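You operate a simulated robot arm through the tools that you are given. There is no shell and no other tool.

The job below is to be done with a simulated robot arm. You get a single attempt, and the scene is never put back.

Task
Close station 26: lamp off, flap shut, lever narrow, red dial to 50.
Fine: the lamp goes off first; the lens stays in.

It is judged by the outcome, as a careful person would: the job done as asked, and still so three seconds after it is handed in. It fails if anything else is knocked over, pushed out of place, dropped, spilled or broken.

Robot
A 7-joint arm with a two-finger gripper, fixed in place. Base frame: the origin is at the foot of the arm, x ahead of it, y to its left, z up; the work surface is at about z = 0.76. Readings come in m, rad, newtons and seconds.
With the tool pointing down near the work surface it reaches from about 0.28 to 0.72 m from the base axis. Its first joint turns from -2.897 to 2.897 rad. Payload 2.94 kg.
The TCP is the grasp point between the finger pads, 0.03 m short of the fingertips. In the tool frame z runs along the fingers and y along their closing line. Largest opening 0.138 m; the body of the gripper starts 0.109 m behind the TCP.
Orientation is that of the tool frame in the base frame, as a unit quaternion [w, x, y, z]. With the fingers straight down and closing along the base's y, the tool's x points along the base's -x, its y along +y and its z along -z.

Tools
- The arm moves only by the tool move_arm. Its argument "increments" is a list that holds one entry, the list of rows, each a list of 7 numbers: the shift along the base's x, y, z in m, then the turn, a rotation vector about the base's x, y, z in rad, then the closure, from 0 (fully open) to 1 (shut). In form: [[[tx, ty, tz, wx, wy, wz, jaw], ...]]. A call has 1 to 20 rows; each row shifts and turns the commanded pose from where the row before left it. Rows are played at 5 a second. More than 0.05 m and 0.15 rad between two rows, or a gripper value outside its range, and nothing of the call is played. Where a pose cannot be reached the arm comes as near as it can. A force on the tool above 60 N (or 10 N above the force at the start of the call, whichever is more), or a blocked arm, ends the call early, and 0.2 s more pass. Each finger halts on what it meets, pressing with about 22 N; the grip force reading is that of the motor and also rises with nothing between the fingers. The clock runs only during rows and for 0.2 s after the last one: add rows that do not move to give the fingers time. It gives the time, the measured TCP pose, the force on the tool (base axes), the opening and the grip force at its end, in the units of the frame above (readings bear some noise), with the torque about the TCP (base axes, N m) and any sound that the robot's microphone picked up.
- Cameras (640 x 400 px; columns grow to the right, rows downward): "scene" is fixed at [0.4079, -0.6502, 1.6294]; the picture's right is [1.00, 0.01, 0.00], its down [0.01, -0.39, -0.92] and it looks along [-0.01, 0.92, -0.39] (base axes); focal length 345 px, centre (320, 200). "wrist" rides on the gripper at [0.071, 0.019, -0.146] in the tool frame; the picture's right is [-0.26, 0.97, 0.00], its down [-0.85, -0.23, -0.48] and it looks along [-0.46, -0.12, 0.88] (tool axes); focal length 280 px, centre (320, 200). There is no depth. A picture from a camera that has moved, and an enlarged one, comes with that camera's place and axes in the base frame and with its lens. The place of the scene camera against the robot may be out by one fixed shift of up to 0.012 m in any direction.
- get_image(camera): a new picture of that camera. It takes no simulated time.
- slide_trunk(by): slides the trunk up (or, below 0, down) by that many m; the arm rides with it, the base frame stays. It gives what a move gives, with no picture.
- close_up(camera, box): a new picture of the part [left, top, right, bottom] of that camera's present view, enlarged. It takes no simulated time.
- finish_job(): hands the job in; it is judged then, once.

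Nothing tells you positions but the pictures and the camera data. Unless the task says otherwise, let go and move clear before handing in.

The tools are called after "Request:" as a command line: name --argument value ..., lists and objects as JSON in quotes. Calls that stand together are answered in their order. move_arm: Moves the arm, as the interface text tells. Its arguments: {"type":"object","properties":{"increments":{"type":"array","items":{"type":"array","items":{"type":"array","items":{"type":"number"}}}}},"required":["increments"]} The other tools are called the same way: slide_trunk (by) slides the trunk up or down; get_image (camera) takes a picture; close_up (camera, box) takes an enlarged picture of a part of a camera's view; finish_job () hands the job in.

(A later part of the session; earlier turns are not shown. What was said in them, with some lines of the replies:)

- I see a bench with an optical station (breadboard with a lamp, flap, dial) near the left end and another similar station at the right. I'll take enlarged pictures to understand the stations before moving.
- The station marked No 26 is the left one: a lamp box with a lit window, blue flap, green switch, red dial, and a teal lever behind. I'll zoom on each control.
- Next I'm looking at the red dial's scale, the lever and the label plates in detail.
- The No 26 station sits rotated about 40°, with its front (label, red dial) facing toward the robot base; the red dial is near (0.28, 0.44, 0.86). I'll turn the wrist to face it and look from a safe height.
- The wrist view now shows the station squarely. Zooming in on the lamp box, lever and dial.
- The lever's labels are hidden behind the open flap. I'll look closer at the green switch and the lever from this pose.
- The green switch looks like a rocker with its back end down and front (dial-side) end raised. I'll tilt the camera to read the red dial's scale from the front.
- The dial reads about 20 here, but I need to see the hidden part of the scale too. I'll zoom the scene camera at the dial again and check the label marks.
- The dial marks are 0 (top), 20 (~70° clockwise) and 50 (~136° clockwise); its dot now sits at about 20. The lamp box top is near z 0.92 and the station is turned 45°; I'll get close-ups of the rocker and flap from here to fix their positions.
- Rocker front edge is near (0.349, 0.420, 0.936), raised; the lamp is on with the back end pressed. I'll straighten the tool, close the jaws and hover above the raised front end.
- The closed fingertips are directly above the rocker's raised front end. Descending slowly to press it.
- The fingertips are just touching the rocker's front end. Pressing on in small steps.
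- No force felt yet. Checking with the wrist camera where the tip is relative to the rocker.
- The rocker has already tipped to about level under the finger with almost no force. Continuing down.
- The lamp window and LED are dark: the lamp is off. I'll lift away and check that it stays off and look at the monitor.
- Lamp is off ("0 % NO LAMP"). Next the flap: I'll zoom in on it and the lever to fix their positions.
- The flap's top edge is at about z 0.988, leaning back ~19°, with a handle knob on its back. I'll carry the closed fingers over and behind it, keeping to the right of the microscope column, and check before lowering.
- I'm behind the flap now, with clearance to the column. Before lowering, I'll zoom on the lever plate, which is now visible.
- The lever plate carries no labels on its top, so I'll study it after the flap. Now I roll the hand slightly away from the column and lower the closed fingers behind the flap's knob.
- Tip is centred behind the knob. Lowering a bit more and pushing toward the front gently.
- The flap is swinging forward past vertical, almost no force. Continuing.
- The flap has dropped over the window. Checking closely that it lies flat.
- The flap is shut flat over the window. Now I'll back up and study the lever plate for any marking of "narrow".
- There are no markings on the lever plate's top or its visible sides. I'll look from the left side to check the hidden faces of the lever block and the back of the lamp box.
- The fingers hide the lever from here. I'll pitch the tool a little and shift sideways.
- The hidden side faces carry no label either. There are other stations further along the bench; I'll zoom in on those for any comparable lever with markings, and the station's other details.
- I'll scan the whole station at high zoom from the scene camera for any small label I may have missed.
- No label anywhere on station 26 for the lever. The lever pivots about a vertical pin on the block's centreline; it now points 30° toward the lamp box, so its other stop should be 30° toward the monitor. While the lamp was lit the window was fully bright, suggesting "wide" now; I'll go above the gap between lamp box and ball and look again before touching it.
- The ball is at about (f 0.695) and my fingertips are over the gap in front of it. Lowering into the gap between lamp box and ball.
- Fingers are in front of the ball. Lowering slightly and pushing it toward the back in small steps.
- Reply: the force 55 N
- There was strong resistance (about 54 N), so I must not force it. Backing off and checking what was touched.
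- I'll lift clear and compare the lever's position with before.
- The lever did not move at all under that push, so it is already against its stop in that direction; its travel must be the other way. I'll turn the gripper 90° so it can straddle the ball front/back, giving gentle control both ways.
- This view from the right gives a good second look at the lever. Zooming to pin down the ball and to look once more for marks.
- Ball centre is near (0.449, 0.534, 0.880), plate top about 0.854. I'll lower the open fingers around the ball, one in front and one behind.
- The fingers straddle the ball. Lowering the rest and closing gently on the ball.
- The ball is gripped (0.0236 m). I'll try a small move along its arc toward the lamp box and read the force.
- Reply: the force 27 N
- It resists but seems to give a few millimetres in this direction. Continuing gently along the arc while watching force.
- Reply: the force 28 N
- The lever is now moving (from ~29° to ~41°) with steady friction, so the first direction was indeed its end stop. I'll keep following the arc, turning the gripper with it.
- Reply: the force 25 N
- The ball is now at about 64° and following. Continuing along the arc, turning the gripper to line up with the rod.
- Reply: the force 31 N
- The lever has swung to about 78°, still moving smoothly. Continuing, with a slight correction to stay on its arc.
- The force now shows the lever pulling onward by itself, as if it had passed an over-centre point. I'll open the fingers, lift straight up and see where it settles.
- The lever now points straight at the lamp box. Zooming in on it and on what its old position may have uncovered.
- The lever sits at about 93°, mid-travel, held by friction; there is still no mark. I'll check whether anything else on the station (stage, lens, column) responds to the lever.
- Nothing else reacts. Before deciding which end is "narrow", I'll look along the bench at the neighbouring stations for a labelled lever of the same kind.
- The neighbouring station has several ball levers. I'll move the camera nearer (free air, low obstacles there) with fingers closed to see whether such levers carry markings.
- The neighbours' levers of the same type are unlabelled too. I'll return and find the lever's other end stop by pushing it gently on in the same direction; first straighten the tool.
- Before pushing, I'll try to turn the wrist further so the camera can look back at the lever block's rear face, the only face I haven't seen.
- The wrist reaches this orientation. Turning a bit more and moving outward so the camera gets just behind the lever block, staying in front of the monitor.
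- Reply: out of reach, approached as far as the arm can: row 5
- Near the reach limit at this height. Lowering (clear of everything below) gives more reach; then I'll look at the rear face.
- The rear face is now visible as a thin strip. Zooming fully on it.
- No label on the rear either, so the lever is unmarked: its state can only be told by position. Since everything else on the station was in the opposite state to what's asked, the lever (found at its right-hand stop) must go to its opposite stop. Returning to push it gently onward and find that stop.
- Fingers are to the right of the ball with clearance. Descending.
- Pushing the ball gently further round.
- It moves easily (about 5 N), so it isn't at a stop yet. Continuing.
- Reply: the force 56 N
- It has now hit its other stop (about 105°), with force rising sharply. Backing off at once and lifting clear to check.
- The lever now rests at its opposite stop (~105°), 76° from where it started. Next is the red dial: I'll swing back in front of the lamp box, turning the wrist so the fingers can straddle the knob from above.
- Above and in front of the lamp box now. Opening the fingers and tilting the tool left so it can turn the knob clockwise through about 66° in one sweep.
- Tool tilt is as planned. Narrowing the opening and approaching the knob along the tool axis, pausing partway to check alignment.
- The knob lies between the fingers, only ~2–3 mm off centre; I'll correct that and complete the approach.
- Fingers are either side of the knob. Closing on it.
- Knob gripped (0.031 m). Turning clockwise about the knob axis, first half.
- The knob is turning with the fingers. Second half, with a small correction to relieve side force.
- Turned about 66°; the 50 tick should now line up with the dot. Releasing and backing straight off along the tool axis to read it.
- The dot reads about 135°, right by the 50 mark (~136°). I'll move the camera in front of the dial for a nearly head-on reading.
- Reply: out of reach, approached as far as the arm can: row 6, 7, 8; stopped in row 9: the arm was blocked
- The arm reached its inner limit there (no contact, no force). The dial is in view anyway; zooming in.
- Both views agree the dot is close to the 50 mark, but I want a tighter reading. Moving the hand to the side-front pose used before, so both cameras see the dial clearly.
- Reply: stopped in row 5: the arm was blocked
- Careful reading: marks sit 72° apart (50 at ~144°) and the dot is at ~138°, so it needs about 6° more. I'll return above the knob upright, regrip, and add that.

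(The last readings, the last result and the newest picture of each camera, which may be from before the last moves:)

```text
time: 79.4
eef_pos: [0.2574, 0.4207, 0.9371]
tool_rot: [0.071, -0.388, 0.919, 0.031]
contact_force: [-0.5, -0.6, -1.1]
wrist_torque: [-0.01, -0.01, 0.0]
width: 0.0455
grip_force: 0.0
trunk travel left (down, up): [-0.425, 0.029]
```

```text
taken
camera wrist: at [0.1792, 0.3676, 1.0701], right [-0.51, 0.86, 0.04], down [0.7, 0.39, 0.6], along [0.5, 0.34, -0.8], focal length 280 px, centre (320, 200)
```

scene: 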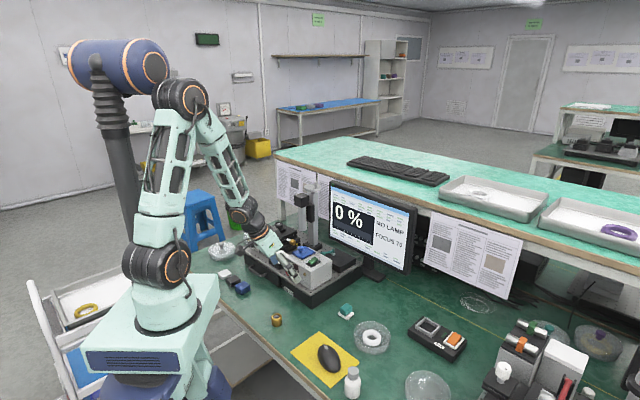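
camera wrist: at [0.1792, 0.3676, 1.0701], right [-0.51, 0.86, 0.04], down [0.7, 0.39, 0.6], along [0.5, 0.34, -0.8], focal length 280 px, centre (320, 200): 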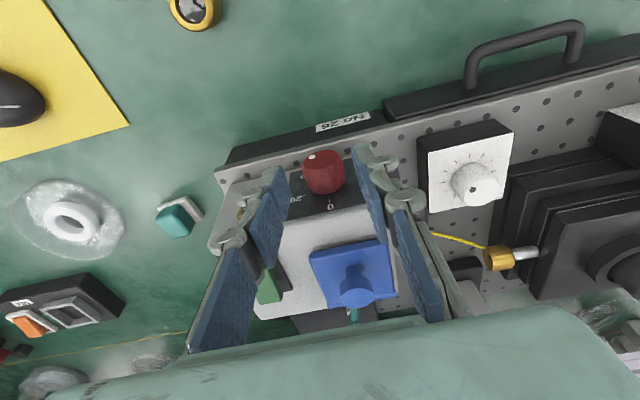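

Aligned. Finishing the approach and gripping.

Request:
move_arm --increments '[[[0.0027, 0.003, -0.0243, 0, 0, 0, 0.667], [0.0027, 0.0032, -0.0243, 0, 0, 0, 0.667], [0, 0, 0, 0, 0, 0, 0.667], [0, 0, 0, 0, 0, 0, 0.8], [0, 0, 0, 0, 0, 0, 0.95], [0, 0, 0, 0, 0, 0, 0.95]]]'

Request:
close_up --camera "wrist" --box '[240, 130, 400, 260]'

```text
time: 80.8
eef_pos: [0.2626, 0.4259, 0.8886]
tool_rot: [0.07, -0.387, 0.919, 0.031]
contact_force: [-2.3, 1.8, -0.5]
wrist_torque: [0.1, -0.08, -0.19]
width: 0.0305
grip_force: 45.5
trunk travel left (down, up): [-0.425, 0.029]
```

```text
3.08 times, centred on (320, 195) of wrist
camera zoom: at [0.1842, 0.3725, 1.0208], right [-0.51, 0.86, 0.04], down [0.7, 0.39, 0.6], along [0.5, 0.34, -0.8], focal length 863 px, centre (320, 215)
```

zoom: 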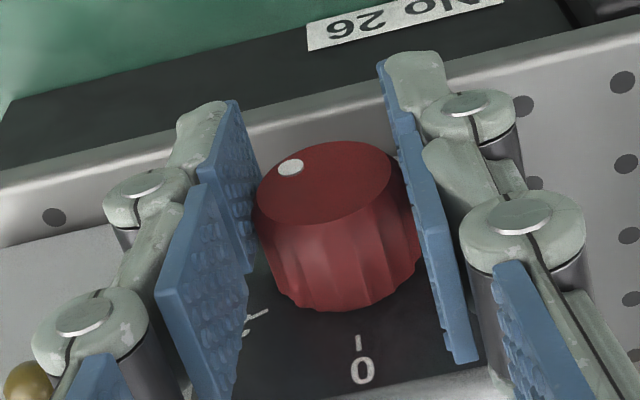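

Gripped cleanly. Adding ~6° clockwise.

Request:
move_arm --increments '[[[0.0003, -0.0003, 0, 0.0371, 0.0371, 0, 0.95], [0.0003, -0.0003, 0, 0.0371, 0.0371, 0, 0.95], [0, 0, 0, 0, 0, 0, 0.95], [0, 0, 0, 0, 0, 0, 0.8], [0, 0, 0, 0, 0, 0, 0.667], [0, 0, 0, 0, 0, 0, 0.667]]]'

Request:
close_up --camera "wrist" --box '[240, 130, 400, 260]'

Request:
close_up --camera "scene" --box '[280, 260, 312, 284]'

```text
time: 82.2
eef_pos: [0.2631, 0.4249, 0.8879]
tool_rot: [0.05, -0.384, 0.919, 0.08]
contact_force: [0.5, -0.4, -0.5]
wrist_torque: [0.03, 0.01, 0.0]
width: 0.0461
grip_force: 0.1
trunk travel left (down, up): [-0.425, 0.029]
```

```text
3.08 times, centred on (320, 195) of wrist
camera zoom: at [0.1953, 0.3623, 1.0215], right [-0.5, 0.85, 0.14], down [0.74, 0.34, 0.57], along [0.44, 0.4, -0.81], focal length 863 px, centre (320, 215)
```

zoom: 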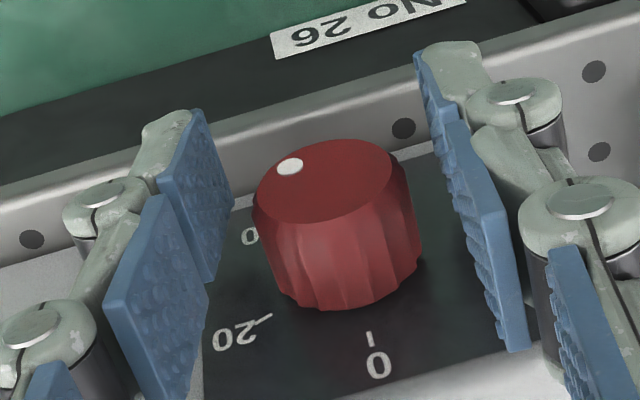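

```text
16.00 times, centred on (296, 272) of scene
camera zoom: at [0.4079, -0.6502, 1.6294], right [1.0, 0.01, 0.0], down [0.01, -0.39, -0.92], along [-0.01, 0.92, -0.39], focal length 5520 px, centre (704, -952)
```

zoom: 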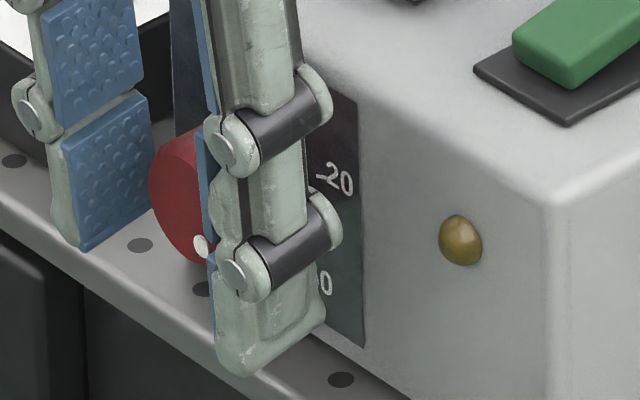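

Retreating along the tool axis, then viewing the dial again from the front.

Request:
move_arm --increments '[[[-0.0007, -0.0045, 0.0236, 0, 0, 0, 0.667], [-0.0007, -0.0045, 0.0236, 0, 0, 0, 0.667], [-0.0007, -0.0045, 0.0236, 0, 0, 0, 0.667], [-0.0007, -0.0045, 0.0236, 0, 0, 0, 0.6], [-0.0007, -0.0045, 0.0236, -0.0371, -0.0371, 0, 0.4], [-0.01, -0.025, 0.01, 0.05, -0.1, 0, 0.2], [-0.01, -0.025, 0, 0.04, -0.08, 0, 0], [0, 0, 0, 0, 0, 0, 0]]]'

Request:
get_image --camera "wrist"

Request:
close_up --camera "scene" --box '[280, 260, 312, 284]'

```text
time: 84.2
eef_pos: [0.247, 0.3235, 0.9775]
tool_rot: [0.123, -0.368, 0.921, 0.029]
contact_force: [-0.1, 0.8, 0.5]
wrist_torque: [0.01, -0.04, -0.03]
width: 0.1382
grip_force: 0.0
trunk travel left (down, up): [-0.425, 0.029]
stopped in row 8: the arm was blocked; the commanded pose is now the measured one
```

```text
taken
camera wrist: at [0.1533, 0.2703, 1.0989], right [-0.48, 0.88, 0.03], down [0.65, 0.33, 0.68], along [0.59, 0.34, -0.73], focal length 280 px, centre (320, 200)
```

wrist: 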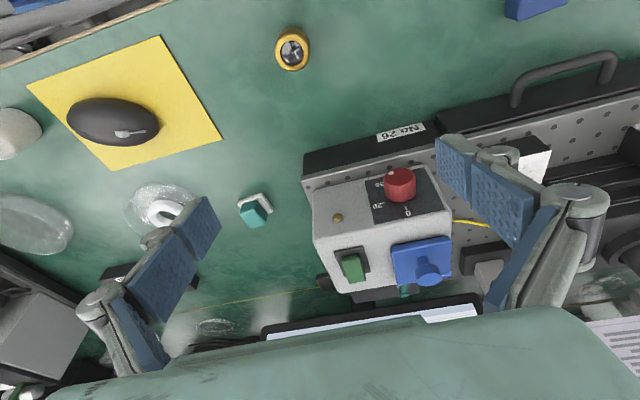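

```text
16.00 times, centred on (296, 272) of scene
camera zoom: at [0.4079, -0.6502, 1.6294], right [1.0, 0.01, 0.0], down [0.01, -0.39, -0.92], along [-0.01, 0.92, -0.39], focal length 5520 px, centre (704, -952)
```

zoom: 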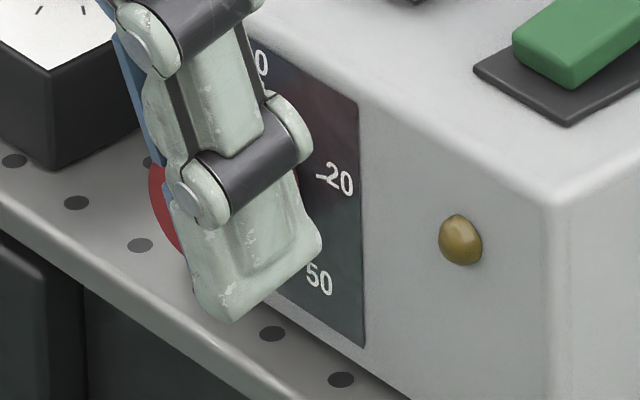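

Request:
close_up --camera "wrist" --box '[380, 165, 420, 195]'

Request:
close_up --camera "wrist" --box '[365, 160, 429, 220]'

```text
13.33 times, centred on (400, 180) of wrist
camera zoom: at [0.1533, 0.2703, 1.0989], right [-0.48, 0.88, 0.03], down [0.65, 0.33, 0.68], along [0.59, 0.34, -0.73], focal length 3738 px, centre (-747, 467)
```

zoom: 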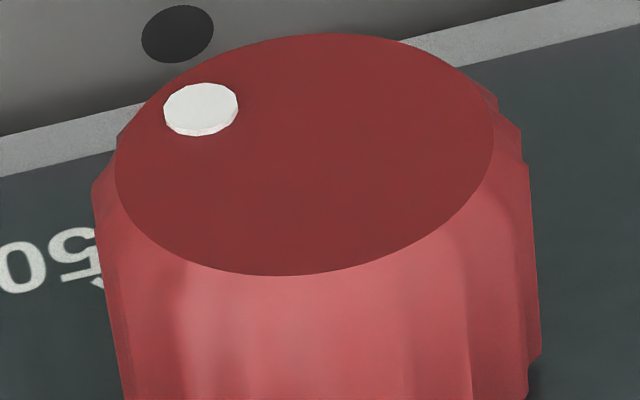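

```text
6.67 times, centred on (397, 190) of wrist
camera zoom: at [0.1533, 0.2703, 1.0989], right [-0.48, 0.88, 0.03], down [0.65, 0.33, 0.68], along [0.59, 0.34, -0.73], focal length 1869 px, centre (-193, 267)
```

zoom: 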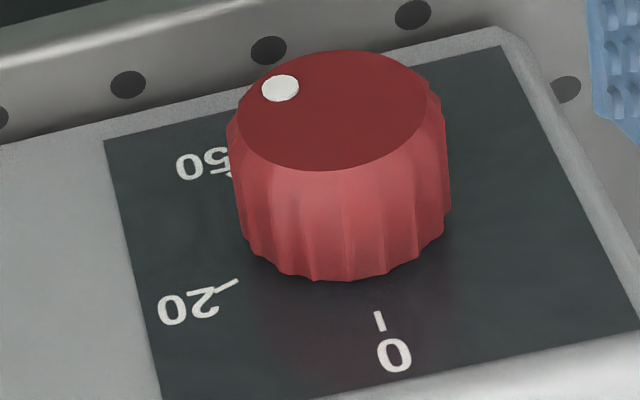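

The dot now reads 143.6°, right on the 50 tick (143–144°). Now I'll raise the arm clear and do a final check of every control and the surroundings.

Request:
move_arm --increments '[[[0, 0, 0.03, 0, 0, 0, 0.3], [0, 0, 0.04, 0, 0, 0, 0.6], [-0.005, -0.01, 0.04, 0, 0, 0, 0.8], [-0.005, -0.01, 0.04, 0, 0, 0, 0.8], [-0.005, -0.01, 0.03, -0.06, 0.06, 0, 0.8], [0, 0, 0.02, -0.06, 0.06, 0, 0.8], [0, 0, 0, 0, 0, 0, 0.8]]]'

Request:
get_image --camera "scene"

Request:
get_image --camera "wrist"

Request:
close_up --camera "scene" --box '[220, 180, 380, 310]'

Request:
close_up --camera "scene" --box '[280, 235, 345, 285]'

```text
time: 85.8
eef_pos: [0.2296, 0.2922, 1.1705]
tool_rot: [0.035, -0.372, 0.927, -0.007]
contact_force: [1.0, 0.6, -0.9]
wrist_torque: [0.01, 0.0, 0.01]
width: 0.0276
grip_force: 0.0
trunk travel left (down, up): [-0.425, 0.029]
```

```text
taken
```

scene: 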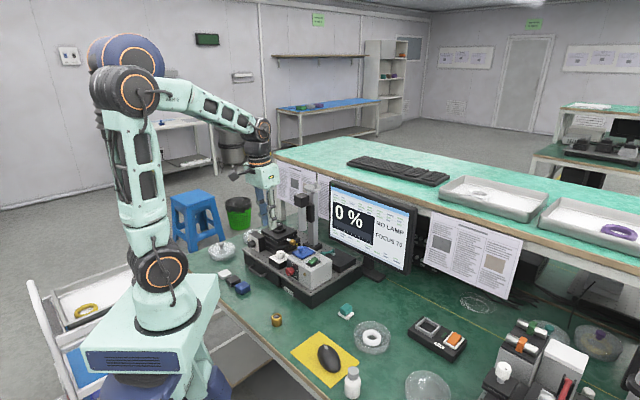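

```text
taken
camera wrist: at [0.155, 0.2553, 1.3101], right [-0.48, 0.88, -0.02], down [0.74, 0.41, 0.53], along [0.48, 0.24, -0.84], focal length 280 px, centre (320, 200)
```

wrist: 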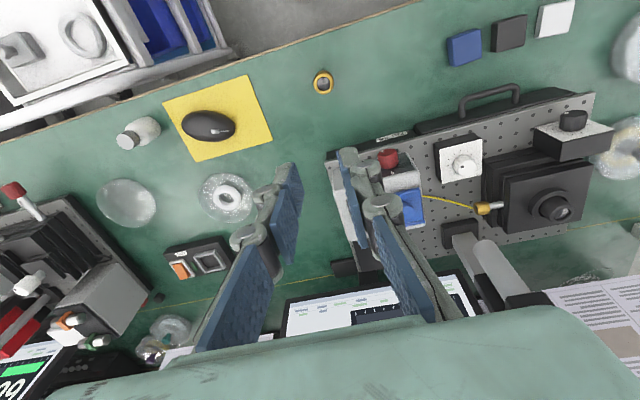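

```text
3.08 times, centred on (300, 245) of scene
camera zoom: at [0.4079, -0.6502, 1.6294], right [1.0, 0.01, 0.0], down [0.01, -0.39, -0.92], along [-0.01, 0.92, -0.39], focal length 1062 px, centre (382, 62)
```

zoom: 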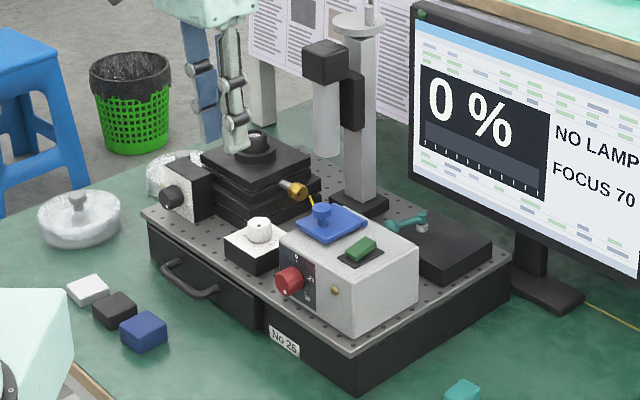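

```text
8.00 times, centred on (312, 260) of scene
camera zoom: at [0.4079, -0.6502, 1.6294], right [1.0, 0.01, 0.0], down [0.01, -0.39, -0.92], along [-0.01, 0.92, -0.39], focal length 2760 px, centre (380, -280)
```

zoom: 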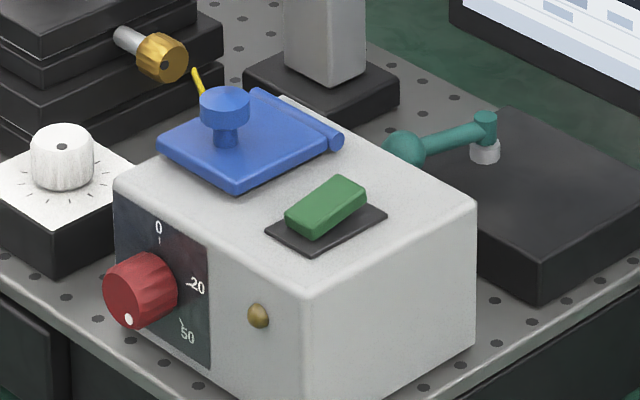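

As far as the pictures show, station 26 is closed. The lamp is off ("NO LAMP"), the flap is flat over the window, and the red dial is on 50. The lens is still in its ring and nothing else has moved. The lever is at the stop opposite where I found it. It carries no label, so "narrow" there is my inference. The arm is clear, so I'm handing in.

Request:
finish_job

```text
The job is handed in.
```

I closed station 26 and handed the job in, but I couldn't confirm that the lever is on narrow. It has no label on any face I could see, and moving it changed nothing else on the station while the lamp was off.

- **Lamp:** off, and it went off first. The monitor now reads "0 % NO LAMP".
- **Flap:** shut, lying flat over the window.
- **Lever:** moved from its first stop to the opposite one, about 76° round. I took that as narrow because the lamp, flap and dial were all in the opposite state to what you asked. The window was also fully bright before I switched the lamp off.
- **Red dial:** on 50. My first turn stopped about 6° short, so I turned it again until the dot lined up with the 50 tick.
- **Lens:** still in its ring.

I pushed the lever against its stops with about 54 N, once at each end, before I knew where they were. I backed off each time, and the lever looks undamaged. I saw nothing else out of place in the last pictures, and the arm is clear of the station.
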